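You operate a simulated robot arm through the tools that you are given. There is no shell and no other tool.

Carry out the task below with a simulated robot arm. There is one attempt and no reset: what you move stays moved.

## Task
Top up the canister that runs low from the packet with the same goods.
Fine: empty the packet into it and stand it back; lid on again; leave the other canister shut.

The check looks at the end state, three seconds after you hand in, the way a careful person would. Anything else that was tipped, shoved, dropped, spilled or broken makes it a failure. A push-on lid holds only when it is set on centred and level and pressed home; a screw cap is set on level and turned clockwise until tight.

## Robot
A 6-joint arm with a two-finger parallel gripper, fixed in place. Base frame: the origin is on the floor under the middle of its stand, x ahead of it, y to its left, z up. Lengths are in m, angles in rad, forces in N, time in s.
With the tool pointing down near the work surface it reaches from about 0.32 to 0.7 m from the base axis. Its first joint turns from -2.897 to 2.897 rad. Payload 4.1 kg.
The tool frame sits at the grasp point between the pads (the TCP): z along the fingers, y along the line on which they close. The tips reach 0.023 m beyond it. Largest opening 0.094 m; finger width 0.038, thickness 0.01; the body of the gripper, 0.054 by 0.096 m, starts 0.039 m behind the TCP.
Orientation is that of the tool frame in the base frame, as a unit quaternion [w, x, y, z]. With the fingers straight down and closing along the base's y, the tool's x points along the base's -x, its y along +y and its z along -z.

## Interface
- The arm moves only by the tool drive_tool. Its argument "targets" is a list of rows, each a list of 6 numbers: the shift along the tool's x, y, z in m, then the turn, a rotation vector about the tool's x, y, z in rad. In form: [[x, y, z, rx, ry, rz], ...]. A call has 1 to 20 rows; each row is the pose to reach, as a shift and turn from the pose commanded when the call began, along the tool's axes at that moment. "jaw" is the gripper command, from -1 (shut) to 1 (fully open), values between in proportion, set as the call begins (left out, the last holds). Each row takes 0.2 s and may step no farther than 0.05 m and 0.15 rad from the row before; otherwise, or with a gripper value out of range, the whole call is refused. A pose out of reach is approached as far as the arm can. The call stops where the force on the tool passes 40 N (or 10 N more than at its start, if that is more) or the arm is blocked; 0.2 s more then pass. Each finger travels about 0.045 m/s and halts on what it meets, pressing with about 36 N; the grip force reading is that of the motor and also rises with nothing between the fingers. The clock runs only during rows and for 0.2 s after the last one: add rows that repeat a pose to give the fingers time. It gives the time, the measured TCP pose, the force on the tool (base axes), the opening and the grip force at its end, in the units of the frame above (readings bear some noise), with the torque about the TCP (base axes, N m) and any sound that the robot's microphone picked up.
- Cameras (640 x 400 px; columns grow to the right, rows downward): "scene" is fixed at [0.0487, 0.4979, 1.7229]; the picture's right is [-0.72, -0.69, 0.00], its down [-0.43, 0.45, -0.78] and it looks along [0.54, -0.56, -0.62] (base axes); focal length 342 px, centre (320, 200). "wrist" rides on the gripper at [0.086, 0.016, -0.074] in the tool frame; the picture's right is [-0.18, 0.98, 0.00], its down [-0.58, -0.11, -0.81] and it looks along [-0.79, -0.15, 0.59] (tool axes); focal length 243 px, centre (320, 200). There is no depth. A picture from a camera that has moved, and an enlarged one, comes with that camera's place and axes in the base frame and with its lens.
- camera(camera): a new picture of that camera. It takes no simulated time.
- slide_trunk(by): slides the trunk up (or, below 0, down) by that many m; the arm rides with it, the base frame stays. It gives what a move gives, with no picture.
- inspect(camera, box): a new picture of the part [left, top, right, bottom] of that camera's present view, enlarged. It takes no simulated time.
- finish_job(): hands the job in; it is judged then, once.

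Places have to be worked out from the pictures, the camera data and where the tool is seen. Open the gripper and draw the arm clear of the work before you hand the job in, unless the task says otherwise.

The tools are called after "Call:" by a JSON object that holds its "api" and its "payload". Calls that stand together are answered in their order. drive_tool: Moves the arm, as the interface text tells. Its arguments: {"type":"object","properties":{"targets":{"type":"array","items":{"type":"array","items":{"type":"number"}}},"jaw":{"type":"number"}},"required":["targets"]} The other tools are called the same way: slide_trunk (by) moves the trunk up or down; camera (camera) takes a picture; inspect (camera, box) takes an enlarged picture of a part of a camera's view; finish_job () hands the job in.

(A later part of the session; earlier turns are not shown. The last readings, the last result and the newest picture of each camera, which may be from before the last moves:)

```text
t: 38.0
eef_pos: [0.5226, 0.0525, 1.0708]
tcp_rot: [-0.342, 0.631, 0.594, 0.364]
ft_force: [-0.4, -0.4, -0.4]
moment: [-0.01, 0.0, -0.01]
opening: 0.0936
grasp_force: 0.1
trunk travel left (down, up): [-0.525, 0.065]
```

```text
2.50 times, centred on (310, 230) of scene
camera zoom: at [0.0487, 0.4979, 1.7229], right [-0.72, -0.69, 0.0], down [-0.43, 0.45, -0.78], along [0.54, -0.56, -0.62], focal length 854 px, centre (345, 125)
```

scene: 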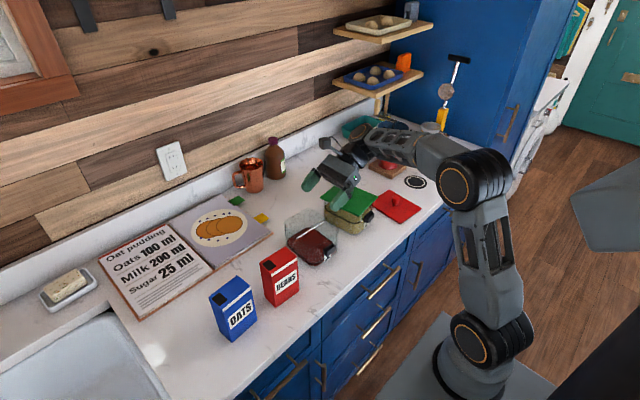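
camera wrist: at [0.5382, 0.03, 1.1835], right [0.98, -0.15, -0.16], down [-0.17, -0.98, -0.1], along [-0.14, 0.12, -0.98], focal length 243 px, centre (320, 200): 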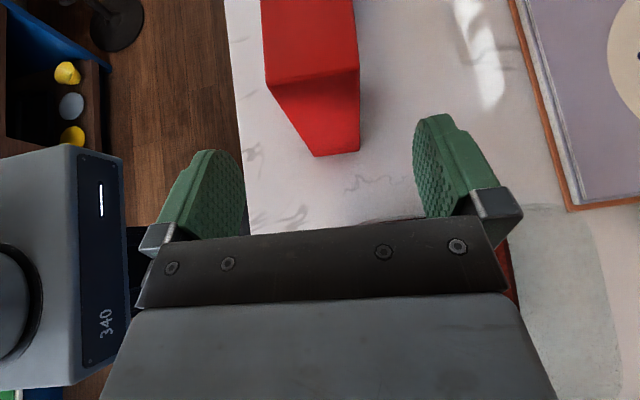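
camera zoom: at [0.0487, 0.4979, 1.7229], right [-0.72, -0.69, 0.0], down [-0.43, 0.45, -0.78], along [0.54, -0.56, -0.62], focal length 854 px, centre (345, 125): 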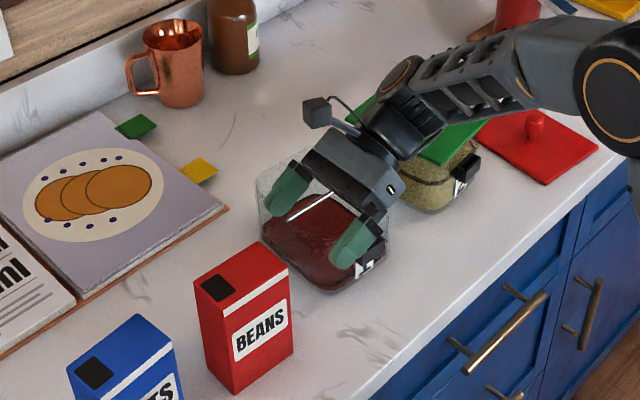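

Alignment looks right: the packet's near edge is centred between the open fingers. I advance 0.092 m along the tool axis to straddle it.

Call:
{"api": "drive_tool", "payload": {"targets": [[0, -0.0005, 0.025, 0, 0, 0], [0, -0.001, 0.05, 0, 0, 0], [0, -0.001, 0.075, 0, 0, 0], [0, -0.001, 0.092, 0, 0, 0], [0, -0.001, 0.092, 0, 0, 0]]}}

Call:
{"api": "camera", "payload": {"camera": "wrist"}}

Call:
{"api": "inspect", "payload": {"camera": "scene", "box": [230, 190, 350, 310]}}

```text
t: 39.2
eef_pos: [0.5284, 0.1326, 1.0247]
tcp_rot: [-0.343, 0.631, 0.594, 0.364]
ft_force: [0.2, -0.9, 1.0]
moment: [0.01, 0.0, -0.04]
opening: 0.0941
grasp_force: 0.1
trunk travel left (down, up): [-0.525, 0.065]
```

```text
taken
camera wrist: at [0.5424, 0.1095, 1.1373], right [0.98, -0.15, -0.16], down [-0.17, -0.98, -0.1], along [-0.14, 0.12, -0.98], focal length 243 px, centre (320, 200)
```

wrist: 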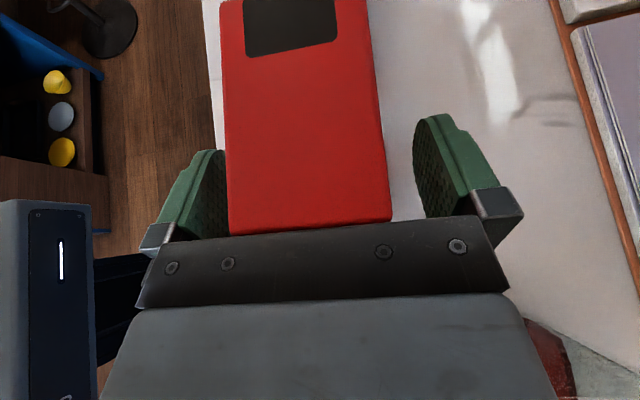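

```text
3.33 times, centred on (290, 250) of scene
camera zoom: at [0.0487, 0.4979, 1.7229], right [-0.72, -0.69, 0.0], down [-0.43, 0.45, -0.78], along [0.54, -0.56, -0.62], focal length 1138 px, centre (420, 33)
```

zoom: 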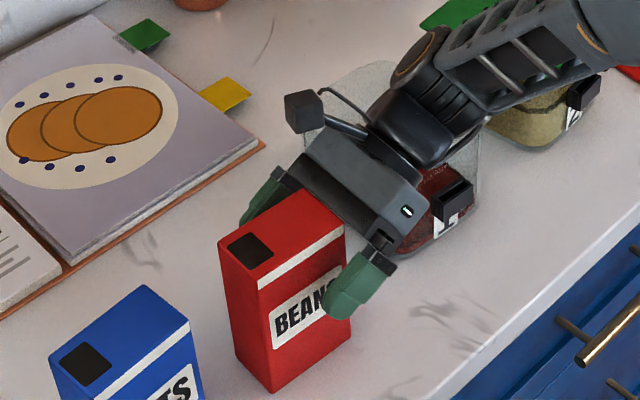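

The fingers straddle the packet within about 1 mm of centre, with the palm a couple of millimetres from the top edge. I back off 3 mm and close the grip.

Call:
{"api": "drive_tool", "payload": {"targets": [[0, -0.001, -0.003, 0, 0, 0], [0, -0.001, -0.003, 0, 0, 0]]}}

Call:
{"api": "drive_tool", "payload": {"targets": [[0, 0, 0, 0, 0, 0], [0, 0, 0, 0, 0, 0], [0, 0, 0, 0, 0, 0], [0, 0, 0, 0, 0, 0], [0, 0, 0, 0, 0, 0], [0, 0, 0, 0, 0, 0]], "jaw": -1}}

Call:
{"api": "camera", "payload": {"camera": "wrist"}}

Call:
{"api": "inspect", "payload": {"camera": "scene", "box": [230, 190, 350, 310]}}

```text
t: 39.8
eef_pos: [0.5253, 0.1283, 1.0256]
tcp_rot: [-0.343, 0.63, 0.595, 0.363]
ft_force: [0.5, 0.1, 0.3]
moment: [0.01, -0.03, -0.01]
opening: 0.0937
grasp_force: 0.1
trunk travel left (down, up): [-0.525, 0.065]
```

```text
t: 41.2
eef_pos: [0.5268, 0.1293, 1.0265]
tcp_rot: [-0.342, 0.631, 0.594, 0.364]
ft_force: [0.9, 1.0, 1.8]
moment: [0.03, -0.08, -0.03]
opening: 0.051
grasp_force: 36.3
trunk travel left (down, up): [-0.525, 0.065]
```

```text
taken
camera wrist: at [0.5408, 0.1067, 1.1393], right [0.98, -0.15, -0.16], down [-0.17, -0.98, -0.1], along [-0.14, 0.12, -0.98], focal length 243 px, centre (320, 200)
```

wrist: 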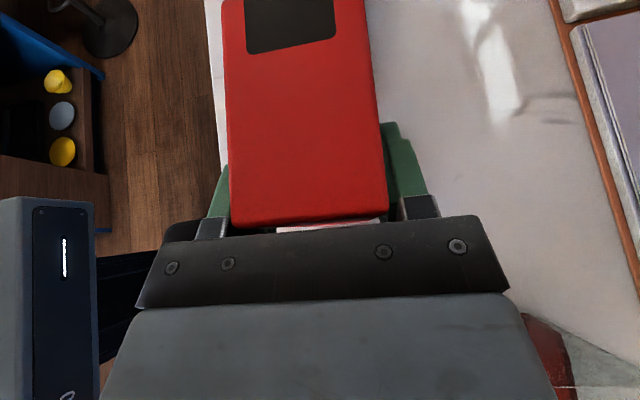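

```text
3.33 times, centred on (290, 250) of scene
camera zoom: at [0.0487, 0.4979, 1.7229], right [-0.72, -0.69, 0.0], down [-0.43, 0.45, -0.78], along [0.54, -0.56, -0.62], focal length 1138 px, centre (420, 33)
```

zoom: 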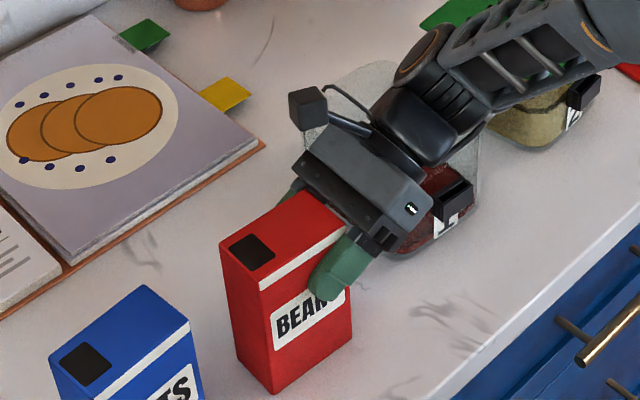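

Gripped at opening 0.051 with the packet undisturbed; grasp pose ≈ (0.527,0.129,1.0265). I lift straight up, first a little to feel the weight.

Call:
{"api": "drive_tool", "payload": {"targets": [[0.0087, 0, -0.005, 0, 0, 0], [0.0173, 0, -0.0099, 0, 0, 0], [0.026, 0, -0.0149, 0, 0, 0], [0.026, 0, -0.0149, 0, 0, 0]]}}

Call:
{"api": "inspect", "payload": {"camera": "scene", "box": [230, 180, 350, 300]}}

```text
t: 42.2
eef_pos: [0.5274, 0.128, 1.0572]
tcp_rot: [-0.343, 0.63, 0.594, 0.364]
ft_force: [0.6, -0.2, -2.1]
moment: [-0.04, -0.03, 0.04]
opening: 0.051
grasp_force: 36.1
trunk travel left (down, up): [-0.525, 0.065]
```

```text
3.33 times, centred on (290, 240) of scene
camera zoom: at [0.0487, 0.4979, 1.7229], right [-0.72, -0.69, 0.0], down [-0.43, 0.45, -0.78], along [0.54, -0.56, -0.62], focal length 1138 px, centre (420, 67)
```

zoom: 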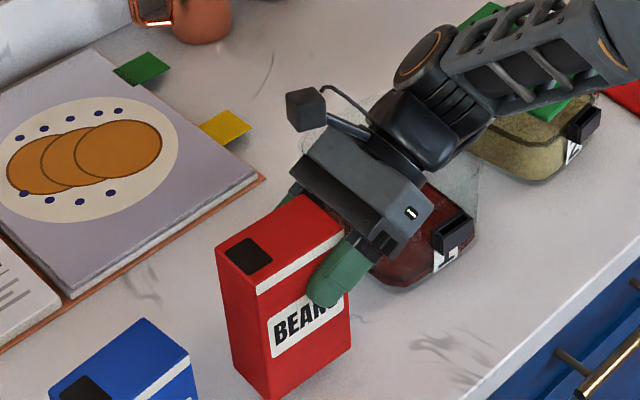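

The packet weighs only about 0.2 kg and hangs straight. I lift it to z≈1.18 so its base clears the canister rim, then move it right, upright, over the canister.

Call:
{"api": "drive_tool", "payload": {"targets": [[0.0268, 0, -0.0154, 0, 0, 0], [0.0536, 0, -0.0307, 0, 0, 0], [0.0803, 0, -0.0461, 0, 0, 0], [0.1071, 0, -0.0614, 0, 0, 0], [0.1071, 0, -0.0614, 0, 0, 0]]}}

Call:
{"api": "drive_tool", "payload": {"targets": [[-0.0187, 0.0083, -0.0326, 0, 0, 0], [-0.0374, 0.0165, -0.0651, 0, 0, 0], [-0.0561, 0.0248, -0.0977, 0, 0, 0], [-0.0748, 0.0331, -0.1302, 0, 0, 0], [-0.0935, 0.0413, -0.1628, 0, 0, 0], [-0.1122, 0.0496, -0.1953, 0, 0, 0], [-0.1122, 0.0496, -0.1953, 0, 0, 0]]}}

Call:
{"api": "camera", "payload": {"camera": "scene"}}

Call:
{"api": "camera", "payload": {"camera": "wrist"}}

```text
t: 43.4
eef_pos: [0.5263, 0.1282, 1.1824]
tcp_rot: [-0.343, 0.631, 0.593, 0.364]
ft_force: [-0.4, -0.2, -2.3]
moment: [-0.05, 0.02, 0.03]
opening: 0.0509
grasp_force: 36.2
trunk travel left (down, up): [-0.525, 0.065]
```

```text
t: 45.0
eef_pos: [0.5638, -0.0988, 1.1815]
tcp_rot: [-0.343, 0.631, 0.594, 0.364]
ft_force: [0.5, 0.3, -3.3]
moment: [-0.04, -0.02, -0.02]
opening: 0.0513
grasp_force: 36.4
trunk travel left (down, up): [-0.525, 0.065]
```

```text
taken
```

scene: 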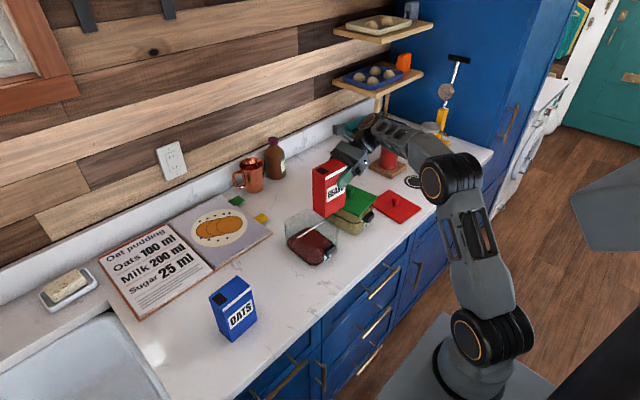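

```text
taken
camera wrist: at [0.5779, -0.1212, 1.2951], right [0.98, -0.15, -0.16], down [-0.17, -0.98, -0.1], along [-0.14, 0.12, -0.98], focal length 243 px, centre (320, 200)
```

wrist: 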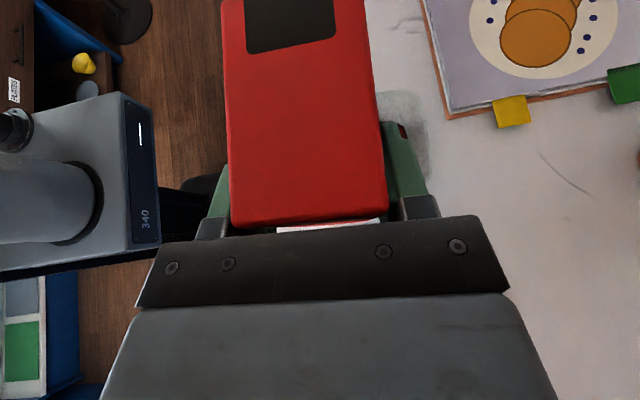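

Packet held firmly, upright above and right of the canister. Now I tilt it 60° to the left, keeping the spout over the canister.

Call:
{"api": "drive_tool", "payload": {"targets": [[-0.0018, 0, 0.0019, 0, -0.1309, 0], [-0.0036, 0, 0.0038, 0, -0.2618, 0], [-0.0054, 0, 0.0057, 0, -0.3927, 0], [-0.0072, 0, 0.0076, 0, -0.5236, 0], [-0.009, 0, 0.0094, 0, -0.6545, 0], [-0.0108, 0, 0.0113, 0, -0.7854, 0], [-0.0126, 0, 0.0132, 0, -0.9163, 0], [-0.0144, 0, 0.0151, 0, -1.0472, 0], [-0.0144, 0, 0.0151, 0, -1.0472, 0]]}}

Call:
{"api": "camera", "payload": {"camera": "wrist"}}

Call:
{"api": "inspect", "payload": {"camera": "scene", "box": [250, 130, 410, 280]}}

```text
t: 47.0
eef_pos: [0.5626, -0.0925, 1.1628]
tcp_rot: [0.001, 0.728, 0.686, -0.001]
ft_force: [0.1, 1.1, -2.9]
moment: [0.02, 0.0, 0.01]
opening: 0.0511
grasp_force: 35.9
trunk travel left (down, up): [-0.525, 0.065]
```

```text
taken
camera wrist: at [0.5835, -0.0076, 1.2367], right [0.97, -0.24, 0.0], down [-0.14, -0.57, 0.81], along [-0.2, -0.78, -0.59], focal length 243 px, centre (320, 200)
```

wrist: 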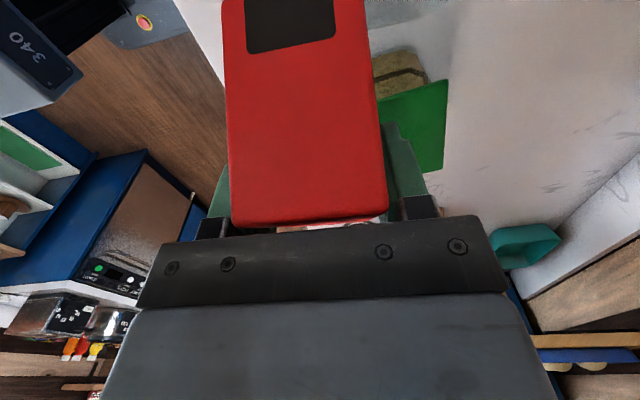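

```text
2.67 times, centred on (330, 205) of scene
camera zoom: at [0.0487, 0.4979, 1.7229], right [-0.72, -0.69, 0.0], down [-0.43, 0.45, -0.78], along [0.54, -0.56, -0.62], focal length 911 px, centre (293, 187)
```

zoom: 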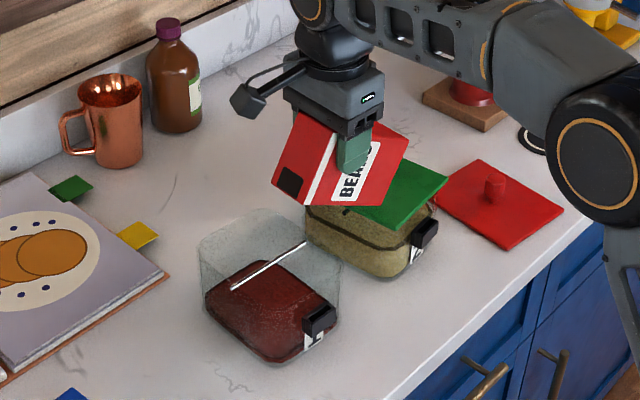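

The spout sits over the front half of the canister as planned and nothing flows yet. I tilt on to 100° while lowering so the spout stays close above the rim.

Call:
{"api": "drive_tool", "payload": {"targets": [[0.0078, -0.0004, 0.007, 0, -0.1396, 0], [0.0156, -0.0009, 0.014, 0, -0.2793, 0], [0.0234, -0.0013, 0.021, 0, -0.4189, 0], [0.0312, -0.0018, 0.028, 0, -0.5585, 0], [0.039, -0.0022, 0.035, 0, -0.6981, 0], [0.039, -0.0022, 0.035, 0, -0.6981, 0]]}}

Call:
{"api": "camera", "payload": {"camera": "wrist"}}

Call:
{"api": "inspect", "payload": {"camera": "scene", "box": [250, 150, 390, 280]}}

```text
t: 48.4
eef_pos: [0.5636, -0.0546, 1.1252]
tcp_rot: [0.235, 0.684, 0.644, -0.249]
ft_force: [0.8, 0.6, -2.9]
moment: [0.07, 0.01, -0.01]
opening: 0.0509
grasp_force: 36.4
trunk travel left (down, up): [-0.525, 0.065]
```

```text
taken
camera wrist: at [0.5851, 0.0594, 1.1284], right [0.97, -0.2, 0.12], down [-0.1, 0.08, 0.99], along [-0.21, -0.98, 0.06], focal length 243 px, centre (320, 200)
```

wrist: 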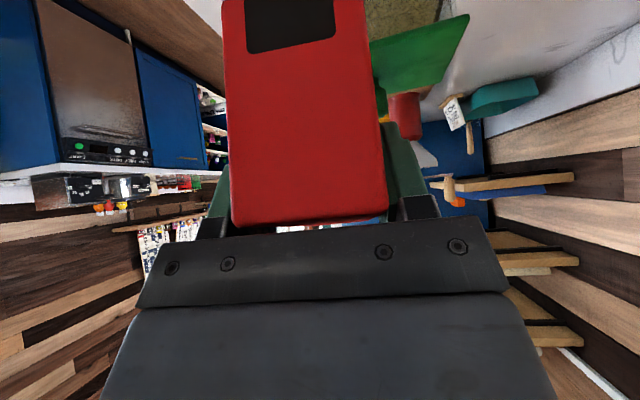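

```text
3.08 times, centred on (320, 215) of scene
camera zoom: at [0.0487, 0.4979, 1.7229], right [-0.72, -0.69, 0.0], down [-0.43, 0.45, -0.78], along [0.54, -0.56, -0.62], focal length 1051 px, centre (320, 154)
```

zoom: 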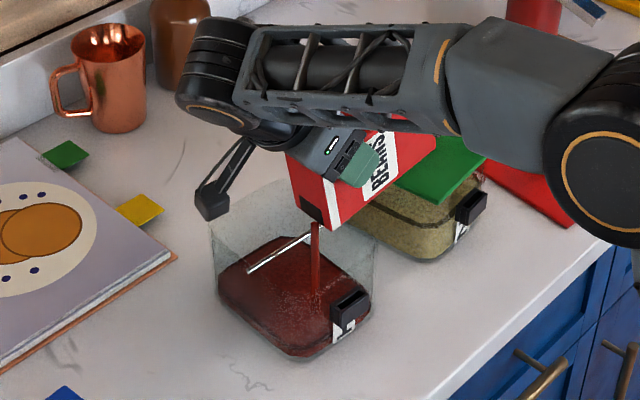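

A red stream is falling from the spout into the canister. I hold a moment here to let it flow, then check.

Call:
{"api": "drive_tool", "payload": {"targets": [[0, 0, 0, 0, 0, 0], [0, 0, 0, 0, 0, 0], [0, 0, 0, 0, 0, 0], [0, 0, 0, 0, 0, 0], [0, 0, 0, 0, 0, 0], [0, 0, 0, 0, 0, 0]]}}

Call:
{"api": "inspect", "payload": {"camera": "scene", "box": [270, 180, 370, 280]}}

```text
t: 49.8
eef_pos: [0.5633, -0.0535, 1.1271]
tcp_rot: [0.235, 0.684, 0.644, -0.249]
ft_force: [-0.2, 0.3, -2.4]
moment: [0.06, 0.01, 0.01]
opening: 0.0514
grasp_force: 36.5
trunk travel left (down, up): [-0.525, 0.065]
```

```text
4.00 times, centred on (320, 230) of scene
camera zoom: at [0.0487, 0.4979, 1.7229], right [-0.72, -0.69, 0.0], down [-0.43, 0.45, -0.78], along [0.54, -0.56, -0.62], focal length 1366 px, centre (320, 80)
```

zoom: 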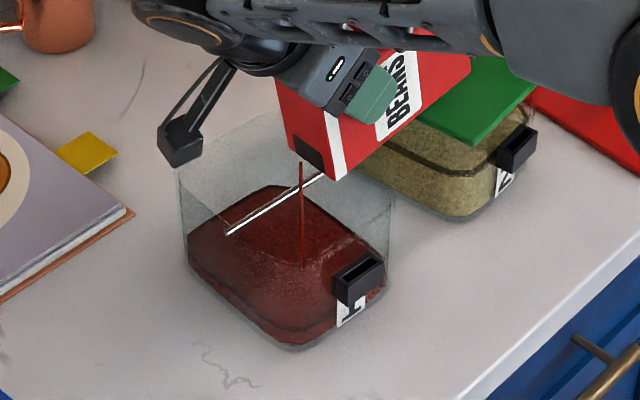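

The stream thins and the level in canister 1 has risen. I tilt further to 135°, keeping the spout above the same spot.

Call:
{"api": "drive_tool", "payload": {"targets": [[0.0074, -0.0005, -0.0049, 0, -0.1222, 0], [0.0148, -0.001, -0.0098, 0, -0.2443, 0], [0.0221, -0.0015, -0.0147, 0, -0.3665, 0], [0.0295, -0.002, -0.0196, 0, -0.4887, 0], [0.0369, -0.0025, -0.0245, 0, -0.6109, 0], [0.0369, -0.0025, -0.0245, 0, -0.6109, 0], [0.0369, -0.0025, -0.0245, 0, -0.6109, 0]]}}

Call:
{"api": "inspect", "payload": {"camera": "scene", "box": [250, 160, 390, 280]}}

Call:
{"api": "camera", "payload": {"camera": "wrist"}}

```text
t: 51.4
eef_pos: [0.5646, -0.0079, 1.1221]
tcp_rot: [0.419, 0.576, 0.545, -0.443]
ft_force: [-0.5, 0.3, -1.0]
moment: [-0.01, -0.02, 0.0]
opening: 0.051
grasp_force: 36.3
trunk travel left (down, up): [-0.525, 0.065]
```

```text
3.33 times, centred on (320, 220) of scene
camera zoom: at [0.0487, 0.4979, 1.7229], right [-0.72, -0.69, 0.0], down [-0.43, 0.45, -0.78], along [0.54, -0.56, -0.62], focal length 1138 px, centre (320, 133)
```

zoom: 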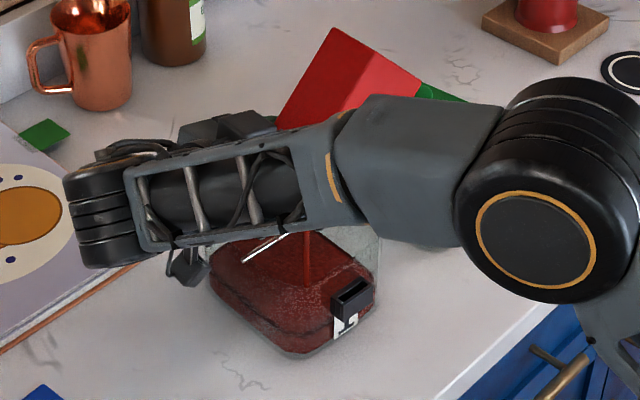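

```text
taken
camera wrist: at [0.5846, 0.0841, 1.0582], right [0.98, -0.11, 0.18], down [-0.07, 0.63, 0.77], along [-0.19, -0.77, 0.61], focal length 243 px, centre (320, 200)
```

wrist: 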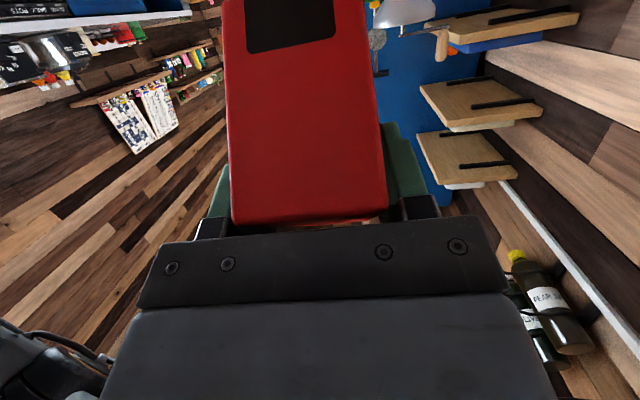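

Weight has dropped to about 1 N and the stream continues into the canister. I hold for two seconds to let it drain.

Call:
{"api": "drive_tool", "payload": {"targets": [[0, 0, 0, 0, 0, 0], [0, 0, 0, 0, 0, 0], [0, 0, 0, 0, 0, 0], [0, 0, 0, 0, 0, 0], [0, 0, 0, 0, 0, 0], [0, 0, 0, 0, 0, 0], [0, 0, 0, 0, 0, 0], [0, 0, 0, 0, 0, 0], [0, 0, 0, 0, 0, 0], [0, 0, 0, 0, 0, 0]]}}

Call:
{"api": "inspect", "payload": {"camera": "scene", "box": [270, 190, 370, 280]}}

```text
t: 53.6
eef_pos: [0.5637, -0.0091, 1.1225]
tcp_rot: [0.418, 0.577, 0.544, -0.443]
ft_force: [-0.4, -0.6, -0.3]
moment: [-0.02, -0.01, -0.05]
opening: 0.051
grasp_force: 36.5
trunk travel left (down, up): [-0.525, 0.065]
```

```text
4.44 times, centred on (320, 235) of scene
camera zoom: at [0.0487, 0.4979, 1.7229], right [-0.72, -0.69, 0.0], down [-0.43, 0.45, -0.78], along [0.54, -0.56, -0.62], focal length 1518 px, centre (320, 44)
```

zoom: 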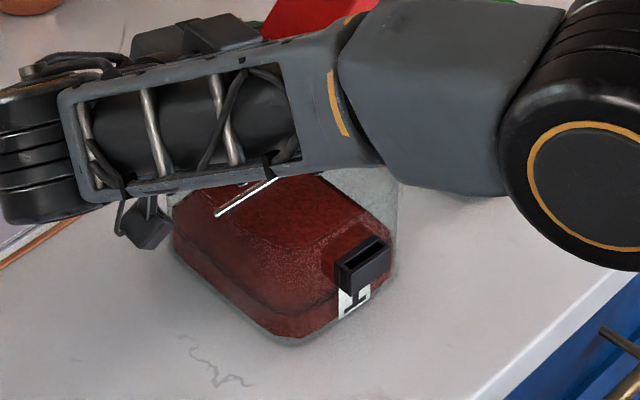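

The stream has stopped and the level has clearly risen. To be sure it is fully empty I tilt on to about 160°, slightly higher, and give it a small wiggle.

Call:
{"api": "drive_tool", "payload": {"targets": [[0.0021, -0.0004, -0.006, 0, -0.1091, 0], [0.0043, -0.0007, -0.0121, 0, -0.2182, 0], [0.0064, -0.0011, -0.0181, 0, -0.3273, 0], [0.0085, -0.0015, -0.0241, 0, -0.4363, 0], [0.0085, -0.0015, -0.0241, 0, -0.4363, 0], [0.0085, -0.0015, -0.0241, 0, -0.4363, 0], [0.0085, -0.0015, -0.0241, 0, -0.4363, 0]]}}

Call:
{"api": "inspect", "payload": {"camera": "scene", "box": [250, 160, 390, 290]}}

Call:
{"api": "camera", "payload": {"camera": "scene"}}

```text
t: 55.2
eef_pos: [0.5632, 0.0171, 1.1193]
tcp_rot: [-0.525, -0.468, -0.44, 0.558]
ft_force: [0.7, -0.6, -0.2]
moment: [-0.03, 0.0, 0.0]
opening: 0.0514
grasp_force: 36.1
trunk travel left (down, up): [-0.525, 0.065]
```

```text
3.08 times, centred on (320, 225) of scene
camera zoom: at [0.0487, 0.4979, 1.7229], right [-0.72, -0.69, 0.0], down [-0.43, 0.45, -0.78], along [0.54, -0.56, -0.62], focal length 1051 px, centre (320, 123)
```

zoom: 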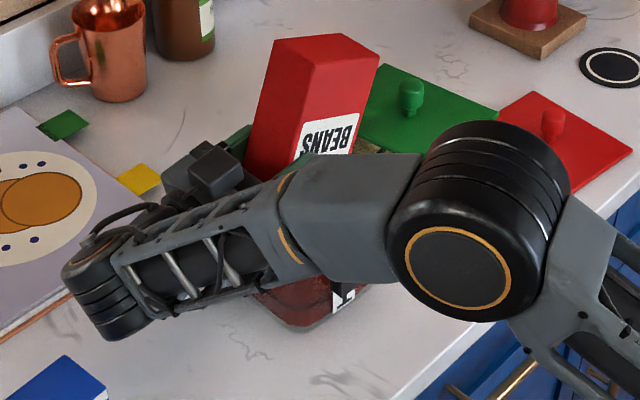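

```text
taken
```

scene: 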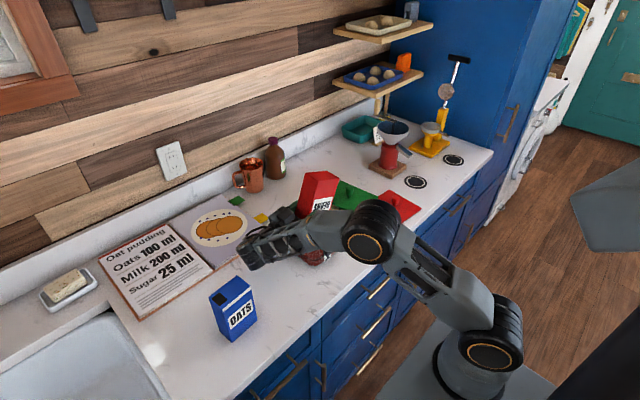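

The reading is now near zero load, so the packet is practically empty. I give a short gentle wiggle in place to shake out any remnant.

Call:
{"api": "drive_tool", "payload": {"targets": [[0, 0, 0, 0, -0.1, 0], [0, 0, 0, 0, 0.0, 0], [0, 0, 0, 0, -0.1, 0], [0, 0, 0, 0, 0, 0], [0, 0, 0, 0, 0, 0.12], [0, 0, 0, 0, 0, 0.12], [0, 0, 0, 0, 0, 0], [0, 0, 0, 0, 0, -0.12], [0, 0, 0, 0, 0, -0.12], [0, 0, 0, 0, 0, 0], [0, 0, 0, 0, 0, 0], [0, 0, 0, 0, 0, 0], [0, 0, 0, 0, 0, 0], [0, 0, 0, 0, 0, 0]]}}

Call:
{"api": "inspect", "payload": {"camera": "scene", "box": [250, 160, 390, 290]}}

Call:
{"api": "camera", "payload": {"camera": "wrist"}}

```text
t: 58.2
eef_pos: [0.5632, 0.0161, 1.1198]
tcp_rot: [-0.525, -0.468, -0.44, 0.558]
ft_force: [-0.4, 0.2, 0.3]
moment: [0.0, -0.03, -0.01]
opening: 0.051
grasp_force: 36.4
out of reach, approached as far as the arm can: row 1, 3
trunk travel left (down, up): [-0.525, 0.065]
```

```text
3.08 times, centred on (320, 225) of scene
camera zoom: at [0.0487, 0.4979, 1.7229], right [-0.72, -0.69, 0.0], down [-0.43, 0.45, -0.78], along [0.54, -0.56, -0.62], focal length 1051 px, centre (320, 123)
```

zoom: 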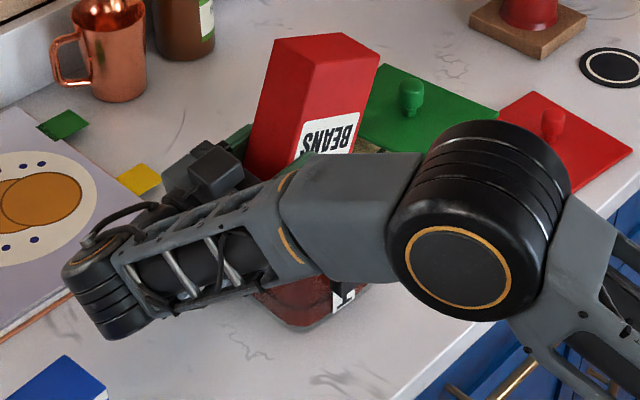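

```text
taken
camera wrist: at [0.5826, 0.0728, 1.0221], right [0.98, -0.03, 0.18], down [-0.06, 0.9, 0.43], along [-0.17, -0.44, 0.88], focal length 243 px, centre (320, 200)
```

wrist: 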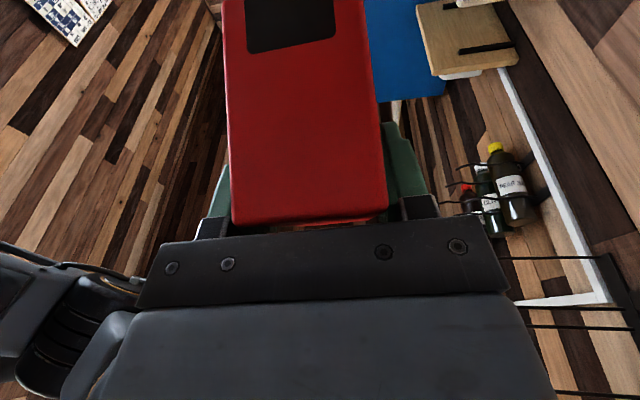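

No stream remains and the load is about zero, so the packet is empty. I reverse the tilt back to 135°, then 60°, rising as I go.

Call:
{"api": "drive_tool", "payload": {"targets": [[0.0006, 0.0004, 0.0064, 0, 0.1091, 0], [0.0012, 0.0007, 0.0127, 0, 0.2182, 0], [0.0019, 0.0011, 0.0191, 0, 0.3273, 0], [0.0025, 0.0015, 0.0255, 0, 0.4363, 0], [0.0025, 0.0015, 0.0255, 0, 0.4363, 0], [0.0025, 0.0015, 0.0255, 0, 0.4363, 0], [0.0025, 0.0015, 0.0255, 0, 0.4363, 0], [0.0025, 0.0015, 0.0255, 0, 0.4363, 0]]}}

Call:
{"api": "inspect", "payload": {"camera": "scene", "box": [270, 190, 370, 280]}}

```text
t: 60.0
eef_pos: [0.5617, -0.0105, 1.1209]
tcp_rot: [0.417, 0.578, 0.544, -0.443]
ft_force: [-0.5, 0.0, -0.4]
moment: [0.03, -0.03, 0.03]
opening: 0.0509
grasp_force: 36.5
trunk travel left (down, up): [-0.525, 0.065]
```

```text
4.44 times, centred on (320, 235) of scene
camera zoom: at [0.0487, 0.4979, 1.7229], right [-0.72, -0.69, 0.0], down [-0.43, 0.45, -0.78], along [0.54, -0.56, -0.62], focal length 1518 px, centre (320, 44)
```

zoom: 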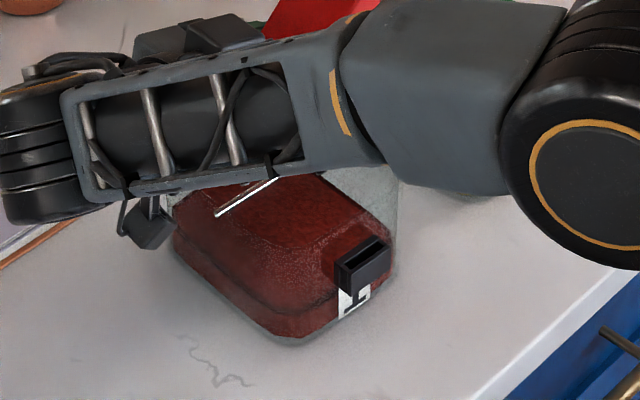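

Call:
{"api": "drive_tool", "payload": {"targets": [[-0.0032, 0.0005, 0.0082, 0, 0.1222, 0], [-0.0065, 0.001, 0.0165, 0, 0.2443, 0], [-0.0097, 0.0015, 0.0247, 0, 0.3665, 0], [-0.013, 0.002, 0.033, 0, 0.4887, 0], [-0.0162, 0.0025, 0.0412, 0, 0.6109, 0], [-0.0162, 0.0025, 0.0412, 0, 0.6109, 0]]}}

Call:
{"api": "drive_tool", "payload": {"targets": [[-0.0105, 0.0004, -0.0003, 0, 0.1396, 0], [-0.021, 0.0009, -0.0007, 0, 0.2793, 0], [-0.0314, 0.0013, -0.001, 0, 0.4189, 0], [-0.0419, 0.0018, -0.0014, 0, 0.5585, 0], [-0.0524, 0.0022, -0.0017, 0, 0.6981, 0], [-0.0524, 0.0022, -0.0017, 0, 0.6981, 0]]}}

Call:
{"api": "inspect", "payload": {"camera": "scene", "box": [250, 130, 410, 280]}}

```text
t: 61.4
eef_pos: [0.5628, -0.0532, 1.1259]
tcp_rot: [0.234, 0.684, 0.644, -0.248]
ft_force: [-0.7, 0.9, 0.3]
moment: [0.04, 0.0, 0.03]
opening: 0.0512
grasp_force: 36.2
trunk travel left (down, up): [-0.525, 0.065]
```

```text
t: 62.8
eef_pos: [0.5616, -0.0936, 1.1623]
tcp_rot: [-0.002, 0.728, 0.685, 0.001]
ft_force: [-0.2, -0.8, -1.1]
moment: [-0.01, -0.01, 0.0]
opening: 0.0511
grasp_force: 36.4
trunk travel left (down, up): [-0.525, 0.065]
```

```text
2.67 times, centred on (330, 205) of scene
camera zoom: at [0.0487, 0.4979, 1.7229], right [-0.72, -0.69, 0.0], down [-0.43, 0.45, -0.78], along [0.54, -0.56, -0.62], focal length 911 px, centre (293, 187)
```

zoom: 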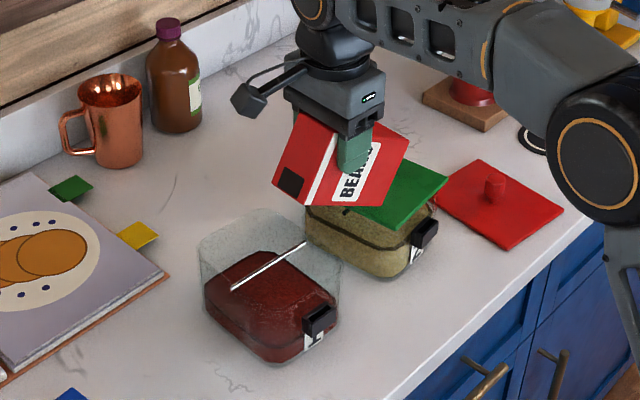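

The canister's level is visibly higher and nothing was spilled. I bring the packet upright here, then carry it back above its original place.

Call:
{"api": "drive_tool", "payload": {"targets": [[-0.0008, 0, -0.0025, 0, 0.1309, 0], [-0.0015, 0, -0.005, 0, 0.2618, 0], [-0.0023, 0, -0.0075, 0, 0.3927, 0], [-0.003, 0, -0.01, 0, 0.5236, 0], [-0.0038, 0, -0.0125, 0, 0.6545, 0], [-0.0045, 0, -0.015, 0, 0.7854, 0], [-0.0053, 0, -0.0175, 0, 0.9163, 0], [-0.006, 0, -0.02, 0, 1.0472, 0], [-0.006, 0, -0.02, 0, 1.0472, 0]]}}

Call:
{"api": "drive_tool", "payload": {"targets": [[0.0187, -0.0083, 0.0326, 0, 0, 0], [0.0374, -0.0165, 0.0651, 0, 0, 0], [0.0561, -0.0248, 0.0977, 0, 0, 0], [0.0748, -0.0331, 0.1302, 0, 0, 0], [0.0935, -0.0413, 0.1628, 0, 0, 0], [0.1122, -0.0496, 0.1953, 0, 0, 0], [0.1122, -0.0496, 0.1953, 0, 0, 0]]}}

Call:
{"api": "drive_tool", "payload": {"targets": [[0, 0, 0, 0, 0, 0]]}}

Call:
{"api": "inspect", "payload": {"camera": "scene", "box": [200, 160, 360, 320]}}

```text
t: 64.8
eef_pos: [0.5621, -0.0987, 1.1825]
tcp_rot: [-0.343, 0.631, 0.593, 0.364]
ft_force: [-0.3, -0.1, 0.2]
moment: [0.0, 0.0, 0.0]
opening: 0.0512
grasp_force: 36.0
trunk travel left (down, up): [-0.525, 0.065]
```

```text
t: 66.4
eef_pos: [0.5281, 0.1299, 1.1798]
tcp_rot: [-0.343, 0.631, 0.593, 0.364]
ft_force: [0.3, 0.1, 0.6]
moment: [-0.04, 0.0, -0.01]
opening: 0.051
grasp_force: 36.3
trunk travel left (down, up): [-0.525, 0.065]
```

```text
t: 66.8
eef_pos: [0.5288, 0.1299, 1.18]
tcp_rot: [-0.343, 0.631, 0.593, 0.364]
ft_force: [-0.4, -0.2, -0.8]
moment: [0.0, -0.01, -0.01]
opening: 0.0509
grasp_force: 35.8
trunk travel left (down, up): [-0.525, 0.065]
```

```text
2.50 times, centred on (280, 240) of scene
camera zoom: at [0.0487, 0.4979, 1.7229], right [-0.72, -0.69, 0.0], down [-0.43, 0.45, -0.78], along [0.54, -0.56, -0.62], focal length 854 px, centre (420, 100)
```

zoom: 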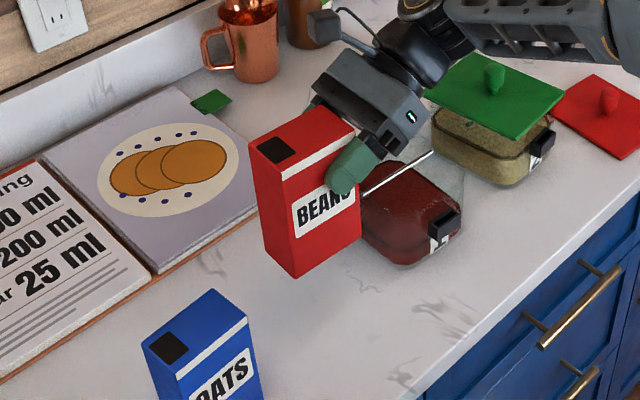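

Position is back above the original spot (0.5285,0.130,1.180). I lower to about 5 mm above where it stood, then finish by feel.

Call:
{"api": "drive_tool", "payload": {"targets": [[-0.0321, -0.0003, 0.0184, 0, 0, 0], [-0.0642, -0.0005, 0.0368, 0, 0, 0], [-0.0962, -0.001, 0.0552, 0, 0, 0], [-0.12, -0.001, 0.0688, 0, 0, 0], [-0.1283, -0.001, 0.0736, 0, 0, 0], [-0.1283, -0.001, 0.0736, 0, 0, 0]]}}

Call:
{"api": "inspect", "payload": {"camera": "scene", "box": [230, 190, 350, 310]}}

```text
t: 68.2
eef_pos: [0.5245, 0.1281, 1.0322]
tcp_rot: [-0.343, 0.631, 0.594, 0.364]
ft_force: [-0.1, 0.2, -0.3]
moment: [-0.01, -0.03, -0.01]
opening: 0.0514
grasp_force: 36.2
trunk travel left (down, up): [-0.525, 0.065]
```

```text
3.33 times, centred on (290, 250) of scene
camera zoom: at [0.0487, 0.4979, 1.7229], right [-0.72, -0.69, 0.0], down [-0.43, 0.45, -0.78], along [0.54, -0.56, -0.62], focal length 1138 px, centre (420, 33)
```

zoom: 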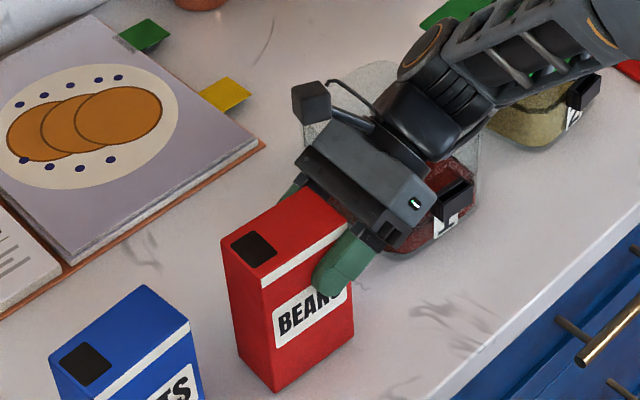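

The packet is only a few millimetres above its original footprint. I lower gently in 2 mm steps, watching the force.

Call:
{"api": "drive_tool", "payload": {"targets": [[-0.0017, 0, 0.001, 0, 0, 0], [-0.0026, 0, 0.0015, 0, 0, 0], [-0.0026, 0, 0.0015, 0, 0, 0]]}}

Call:
{"api": "drive_tool", "payload": {"targets": [[-0.0009, 0, 0.0005, 0, 0, 0], [-0.0017, 0, 0.001, 0, 0, 0], [-0.0017, 0, 0.001, 0, 0, 0]]}}

```text
t: 69.0
eef_pos: [0.5253, 0.1283, 1.0291]
tcp_rot: [-0.343, 0.63, 0.594, 0.364]
ft_force: [0.4, 0.2, -0.1]
moment: [0.0, 0.02, -0.02]
opening: 0.0512
grasp_force: 36.0
trunk travel left (down, up): [-0.525, 0.065]
```

```text
t: 69.8
eef_pos: [0.5249, 0.1283, 1.028]
tcp_rot: [-0.343, 0.63, 0.594, 0.364]
ft_force: [-0.5, -0.3, -0.5]
moment: [-0.01, -0.01, -0.01]
opening: 0.0509
grasp_force: 36.2
trunk travel left (down, up): [-0.525, 0.065]
```

Call:
{"api": "drive_tool", "payload": {"targets": [[-0.0009, 0.0005, 0.0005, 0, 0, 0], [-0.0009, 0.001, 0.0005, 0, 0, 0], [-0.0009, 0.001, 0.0005, 0, 0, 0]]}}

Call:
{"api": "drive_tool", "payload": {"targets": [[-0.0009, 0, 0.0005, 0, 0, 0], [-0.0009, 0, 0.0005, 0, 0, 0]]}}

```text
t: 70.6
eef_pos: [0.5257, 0.1285, 1.0279]
tcp_rot: [-0.343, 0.631, 0.594, 0.363]
ft_force: [-1.1, -0.6, 1.7]
moment: [-0.05, 0.09, -0.05]
opening: 0.0512
grasp_force: 36.3
trunk travel left (down, up): [-0.525, 0.065]
```

```text
t: 71.2
eef_pos: [0.5246, 0.1268, 1.0268]
tcp_rot: [-0.342, 0.63, 0.594, 0.365]
ft_force: [-2.0, -2.2, 12.5]
moment: [-0.24, 0.29, 0.02]
opening: 0.0513
grasp_force: 35.9
trunk travel left (down, up): [-0.525, 0.065]
```

Contact with the counter (12 N). I ease up 0.8 mm to relieve the load and open the fingers.

Call:
{"api": "drive_tool", "payload": {"targets": [[0.0007, 0, -0.0004, 0, 0, 0], [0.0007, 0, -0.0004, 0, 0, 0]]}}

Call:
{"api": "drive_tool", "payload": {"targets": [[0, 0, 0, 0, 0, 0], [0, 0, 0, 0, 0, 0], [0, 0, 0, 0, 0, 0], [0, 0, 0, 0, 0, 0], [0, 0, 0, 0, 0, 0]], "jaw": 1}}

Call:
{"api": "camera", "payload": {"camera": "wrist"}}

Call:
{"api": "inspect", "payload": {"camera": "scene", "box": [230, 190, 350, 310]}}

```text
t: 71.8
eef_pos: [0.5246, 0.1269, 1.0288]
tcp_rot: [-0.342, 0.631, 0.594, 0.365]
ft_force: [0.4, -0.3, 11.4]
moment: [0.01, -0.11, -0.03]
opening: 0.051
grasp_force: 36.4
trunk travel left (down, up): [-0.525, 0.065]
```

```text
t: 73.0
eef_pos: [0.5258, 0.1282, 1.0267]
tcp_rot: [-0.343, 0.63, 0.594, 0.364]
ft_force: [0.2, 0.4, 0.4]
moment: [0.01, 0.02, 0.03]
opening: 0.0938
grasp_force: 0.0
trunk travel left (down, up): [-0.525, 0.065]
```

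```text
taken
camera wrist: at [0.54, 0.1056, 1.1397], right [0.98, -0.15, -0.16], down [-0.17, -0.98, -0.1], along [-0.14, 0.12, -0.98], focal length 243 px, centre (320, 200)
```

wrist: 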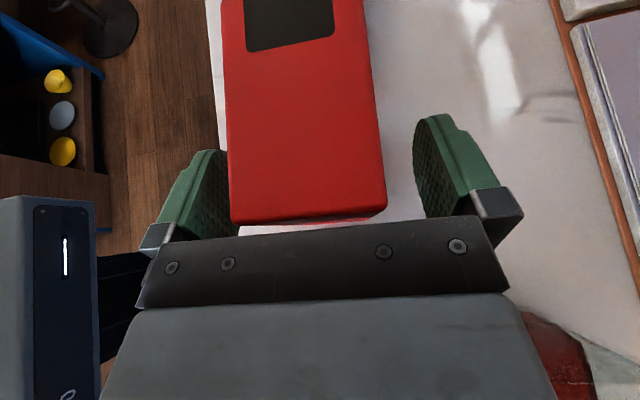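

```text
3.33 times, centred on (290, 250) of scene
camera zoom: at [0.0487, 0.4979, 1.7229], right [-0.72, -0.69, 0.0], down [-0.43, 0.45, -0.78], along [0.54, -0.56, -0.62], focal length 1138 px, centre (420, 33)
```

zoom: 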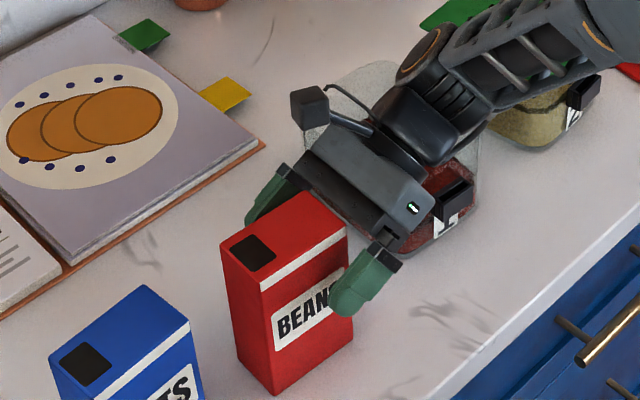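

The packet stands upright on its original spot. I back straight out along the tool axis.

Call:
{"api": "drive_tool", "payload": {"targets": [[0, 0, -0.02, 0, 0, 0], [0, 0, -0.045, 0, 0, 0], [0, 0, -0.07, 0, 0, 0], [0, 0, -0.095, 0, 0, 0], [0.03, 0, -0.12, 0, 0, 0], [0.06, 0, -0.14, 0, 0, 0], [0.06, 0, -0.14, 0, 0, 0]]}}

Call:
{"api": "camera", "payload": {"camera": "wrist"}}

Call:
{"api": "camera", "payload": {"camera": "scene"}}

```text
t: 74.6
eef_pos: [0.521, 0.0377, 1.1499]
tcp_rot: [-0.343, 0.631, 0.594, 0.364]
ft_force: [0.1, -0.3, 0.7]
moment: [-0.03, -0.01, -0.03]
opening: 0.0943
grasp_force: 0.0
trunk travel left (down, up): [-0.525, 0.065]
```

```text
taken
camera wrist: at [0.5356, 0.0141, 1.2627], right [0.98, -0.15, -0.16], down [-0.17, -0.98, -0.1], along [-0.14, 0.12, -0.98], focal length 243 px, centre (320, 200)
```

wrist: 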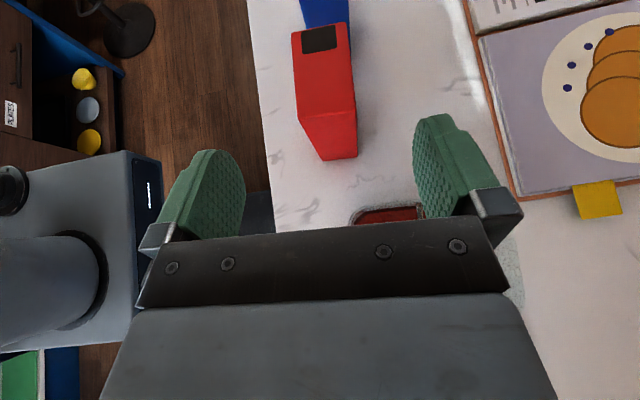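

```text
taken
```

scene: 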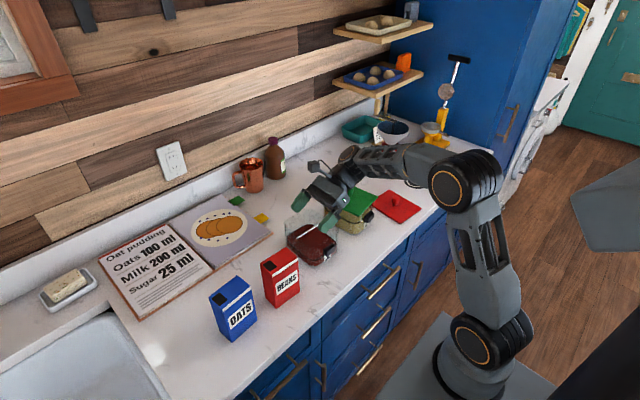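

All objects look in place. I now tilt the tool back to vertical while rising, then roll back and head over to the lid.

Call:
{"api": "drive_tool", "payload": {"targets": [[0.0042, -0.002, -0.0152, 0, -0.1309, 0], [0.0084, -0.0039, -0.0305, 0, -0.2618, 0], [0.0126, -0.0059, -0.0457, 0, -0.3927, 0], [0.0169, -0.0079, -0.061, 0, -0.5236, 0], [0.0211, -0.0098, -0.0762, 0, -0.6545, 0], [0.0253, -0.0118, -0.0914, 0, -0.7854, 0], [0.0295, -0.0137, -0.1067, 0, -0.9163, 0], [0.0337, -0.0157, -0.1219, 0, -1.0472, 0], [0.0337, -0.0157, -0.1219, 0, -1.0472, 0]]}}

Call:
{"api": "drive_tool", "payload": {"targets": [[-0.0278, 0.0033, 0.01, 0, 0, -0.1359], [-0.0555, 0.0065, 0.02, 0, 0, -0.2718], [-0.0833, 0.0098, 0.03, 0, 0, -0.4078], [-0.1111, 0.013, 0.04, 0, 0, -0.5437], [-0.1388, 0.0163, 0.05, 0, 0, -0.6796], [-0.1666, 0.0196, 0.06, 0, 0, -0.8155], [-0.1944, 0.0228, 0.07, 0, 0, -0.9514], [-0.2221, 0.0261, 0.08, 0, 0, -1.0873], [-0.2499, 0.0293, 0.09, 0, 0, -1.2233], [-0.2777, 0.0326, 0.1, 0, 0, -1.3592], [-0.3054, 0.0358, 0.11, 0, 0, -1.4951], [-0.3332, 0.0391, 0.12, 0, 0, -1.631], [-0.3332, 0.0391, 0.12, 0, 0, -1.631]]}}

Call:
{"api": "camera", "payload": {"camera": "wrist"}}

Call:
{"api": "camera", "payload": {"camera": "scene"}}

```text
t: 76.6
eef_pos: [0.499, -0.0521, 1.238]
tcp_rot: [0.001, 0.727, 0.686, 0.001]
ft_force: [-0.1, 1.0, -0.6]
moment: [0.0, 0.01, 0.01]
opening: 0.0939
grasp_force: 0.1
trunk travel left (down, up): [-0.525, 0.065]
```

```text
t: 79.4
eef_pos: [0.5192, -0.3879, 1.1189]
tcp_rot: [0.0, 0.0, 1.0, 0.0]
ft_force: [0.1, -0.4, -0.2]
moment: [0.01, 0.02, -0.01]
opening: 0.0943
grasp_force: 0.1
trunk travel left (down, up): [-0.525, 0.065]
```

```text
taken
camera wrist: at [0.4316, -0.3713, 1.1942], right [0.18, 0.98, 0.0], down [0.58, -0.11, 0.81], along [0.79, -0.15, -0.59], focal length 243 px, centre (320, 200)
```

wrist: 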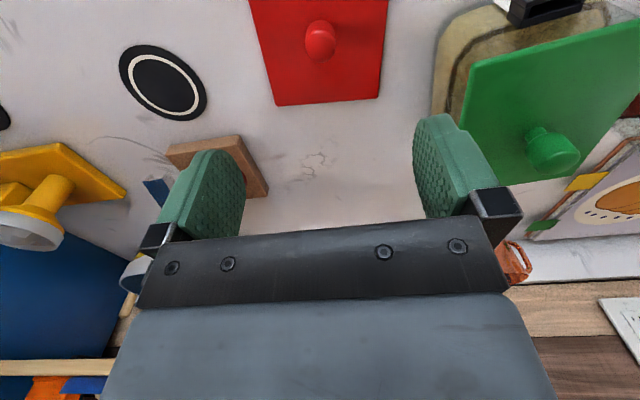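

```text
taken
```

scene: 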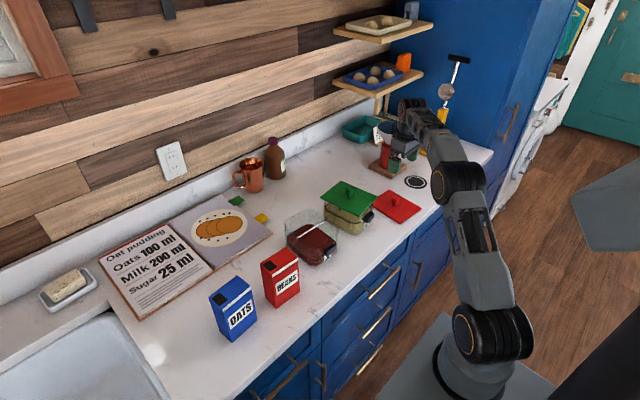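

The lid's knob is right under the gripper (estimated (0.520,-0.388) vs TCP (0.519,-0.388)). I descend around it to the same height at which I released it.

Call:
{"api": "drive_tool", "payload": {"targets": [[-0.0005, 0.001, 0.04, 0, 0, 0], [-0.001, 0.0015, 0.08, 0, 0, 0], [-0.001, 0.0015, 0.12, 0, 0, 0], [-0.001, 0.0015, 0.15, 0, 0, 0], [-0.001, 0.0015, 0.16, 0, 0, 0], [-0.001, 0.0015, 0.167, 0, 0, 0], [-0.001, 0.0015, 0.167, 0, 0, 0]]}}

Call:
{"api": "camera", "payload": {"camera": "wrist"}}

```text
t: 81.0
eef_pos: [0.52, -0.3847, 0.954]
tcp_rot: [0.0, 0.0, 1.0, 0.0]
ft_force: [1.1, -0.2, 0.0]
moment: [-0.03, -0.02, 0.0]
opening: 0.0939
grasp_force: 0.1
trunk travel left (down, up): [-0.525, 0.065]
```

```text
taken
camera wrist: at [0.4331, -0.3691, 1.0287], right [0.18, 0.98, 0.0], down [0.58, -0.11, 0.81], along [0.79, -0.15, -0.59], focal length 243 px, centre (320, 200)
```

wrist: 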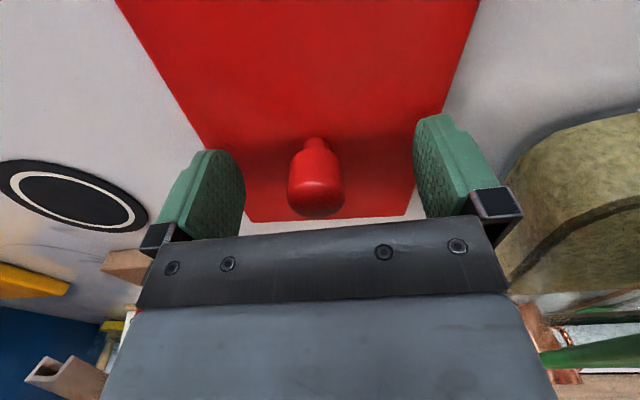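

The knob sits 1–2 mm to the right of centre, so I shift slightly, go down 2 mm and close.

Call:
{"api": "drive_tool", "payload": {"targets": [[0, -0.0018, 0.001, 0, 0, 0], [0, -0.0018, 0.0022, 0, 0, 0], [0, -0.0018, 0.0022, 0, 0, 0]]}}

Call:
{"api": "drive_tool", "payload": {"targets": [[0, 0, 0, 0, 0, 0], [0, 0, 0, 0, 0, 0], [0, 0, 0, 0, 0, 0], [0, 0, 0, 0, 0, 0], [0, 0, 0, 0, 0, 0], [0, 0, 0, 0, 0, 0], [0, 0, 0, 0, 0, 0]], "jaw": -1}}

Call:
{"api": "camera", "payload": {"camera": "wrist"}}

```text
t: 81.8
eef_pos: [0.5206, -0.3873, 0.951]
tcp_rot: [0.0, 0.0, 1.0, 0.001]
ft_force: [-0.5, -0.1, -1.2]
moment: [0.0, 0.01, 0.0]
opening: 0.094
grasp_force: 0.0
trunk travel left (down, up): [-0.525, 0.065]
```

```text
t: 83.4
eef_pos: [0.5197, -0.386, 0.9508]
tcp_rot: [0.0, 0.0, 1.0, 0.0]
ft_force: [0.0, -0.6, 0.8]
moment: [0.09, 0.01, 0.07]
opening: 0.0257
grasp_force: 36.0
trunk travel left (down, up): [-0.525, 0.065]
```

```text
taken
camera wrist: at [0.433, -0.3706, 1.026], right [0.18, 0.98, 0.0], down [0.58, -0.11, 0.81], along [0.79, -0.15, -0.59], focal length 243 px, centre (320, 200)
```

wrist: 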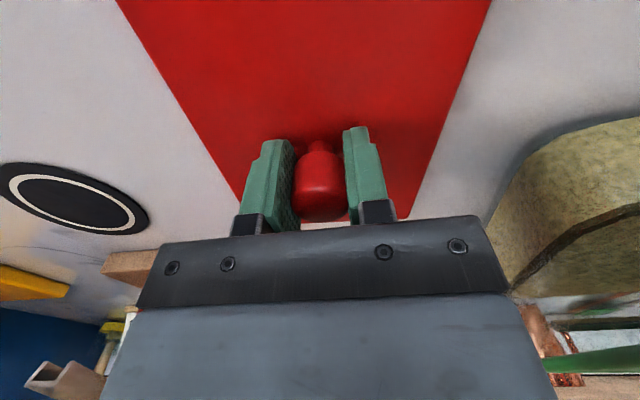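

Lid gripped again. Compared with the first grip its edges are rotated by about -0.027 rad relative to the tool, which I will correct. I lift to z≈1.17 first.

Call:
{"api": "drive_tool", "payload": {"targets": [[0, 0, -0.01, 0, 0, 0], [0, 0, -0.04, 0, 0, 0], [0, 0, -0.08, 0, 0, 0], [0, 0, -0.12, 0, 0, 0], [0, 0, -0.16, 0, 0, 0], [0, 0, -0.2, 0, 0, 0], [0, 0, -0.215, 0, 0, 0], [0, 0, -0.215, 0, 0, 0]]}}

Call:
{"api": "camera", "payload": {"camera": "wrist"}}

```text
t: 85.2
eef_pos: [0.5197, -0.3868, 1.1654]
tcp_rot: [0.0, 0.0, 1.0, 0.0]
ft_force: [-0.9, 0.0, -0.4]
moment: [-0.02, 0.0, 0.0]
opening: 0.0256
grasp_force: 36.1
trunk travel left (down, up): [-0.525, 0.065]
```

```text
taken
camera wrist: at [0.4324, -0.3707, 1.2404], right [0.18, 0.98, 0.0], down [0.58, -0.11, 0.81], along [0.79, -0.15, -0.59], focal length 243 px, centre (320, 200)
```

wrist: 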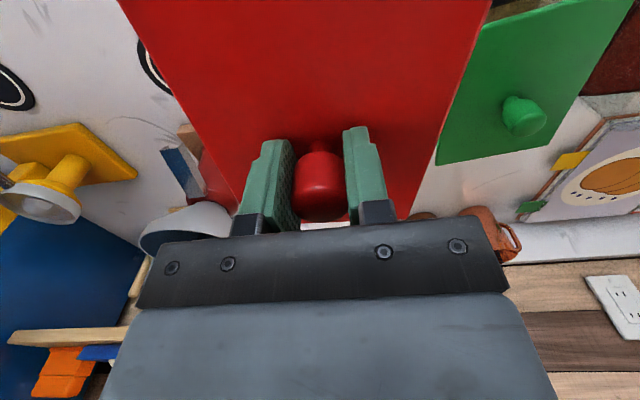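

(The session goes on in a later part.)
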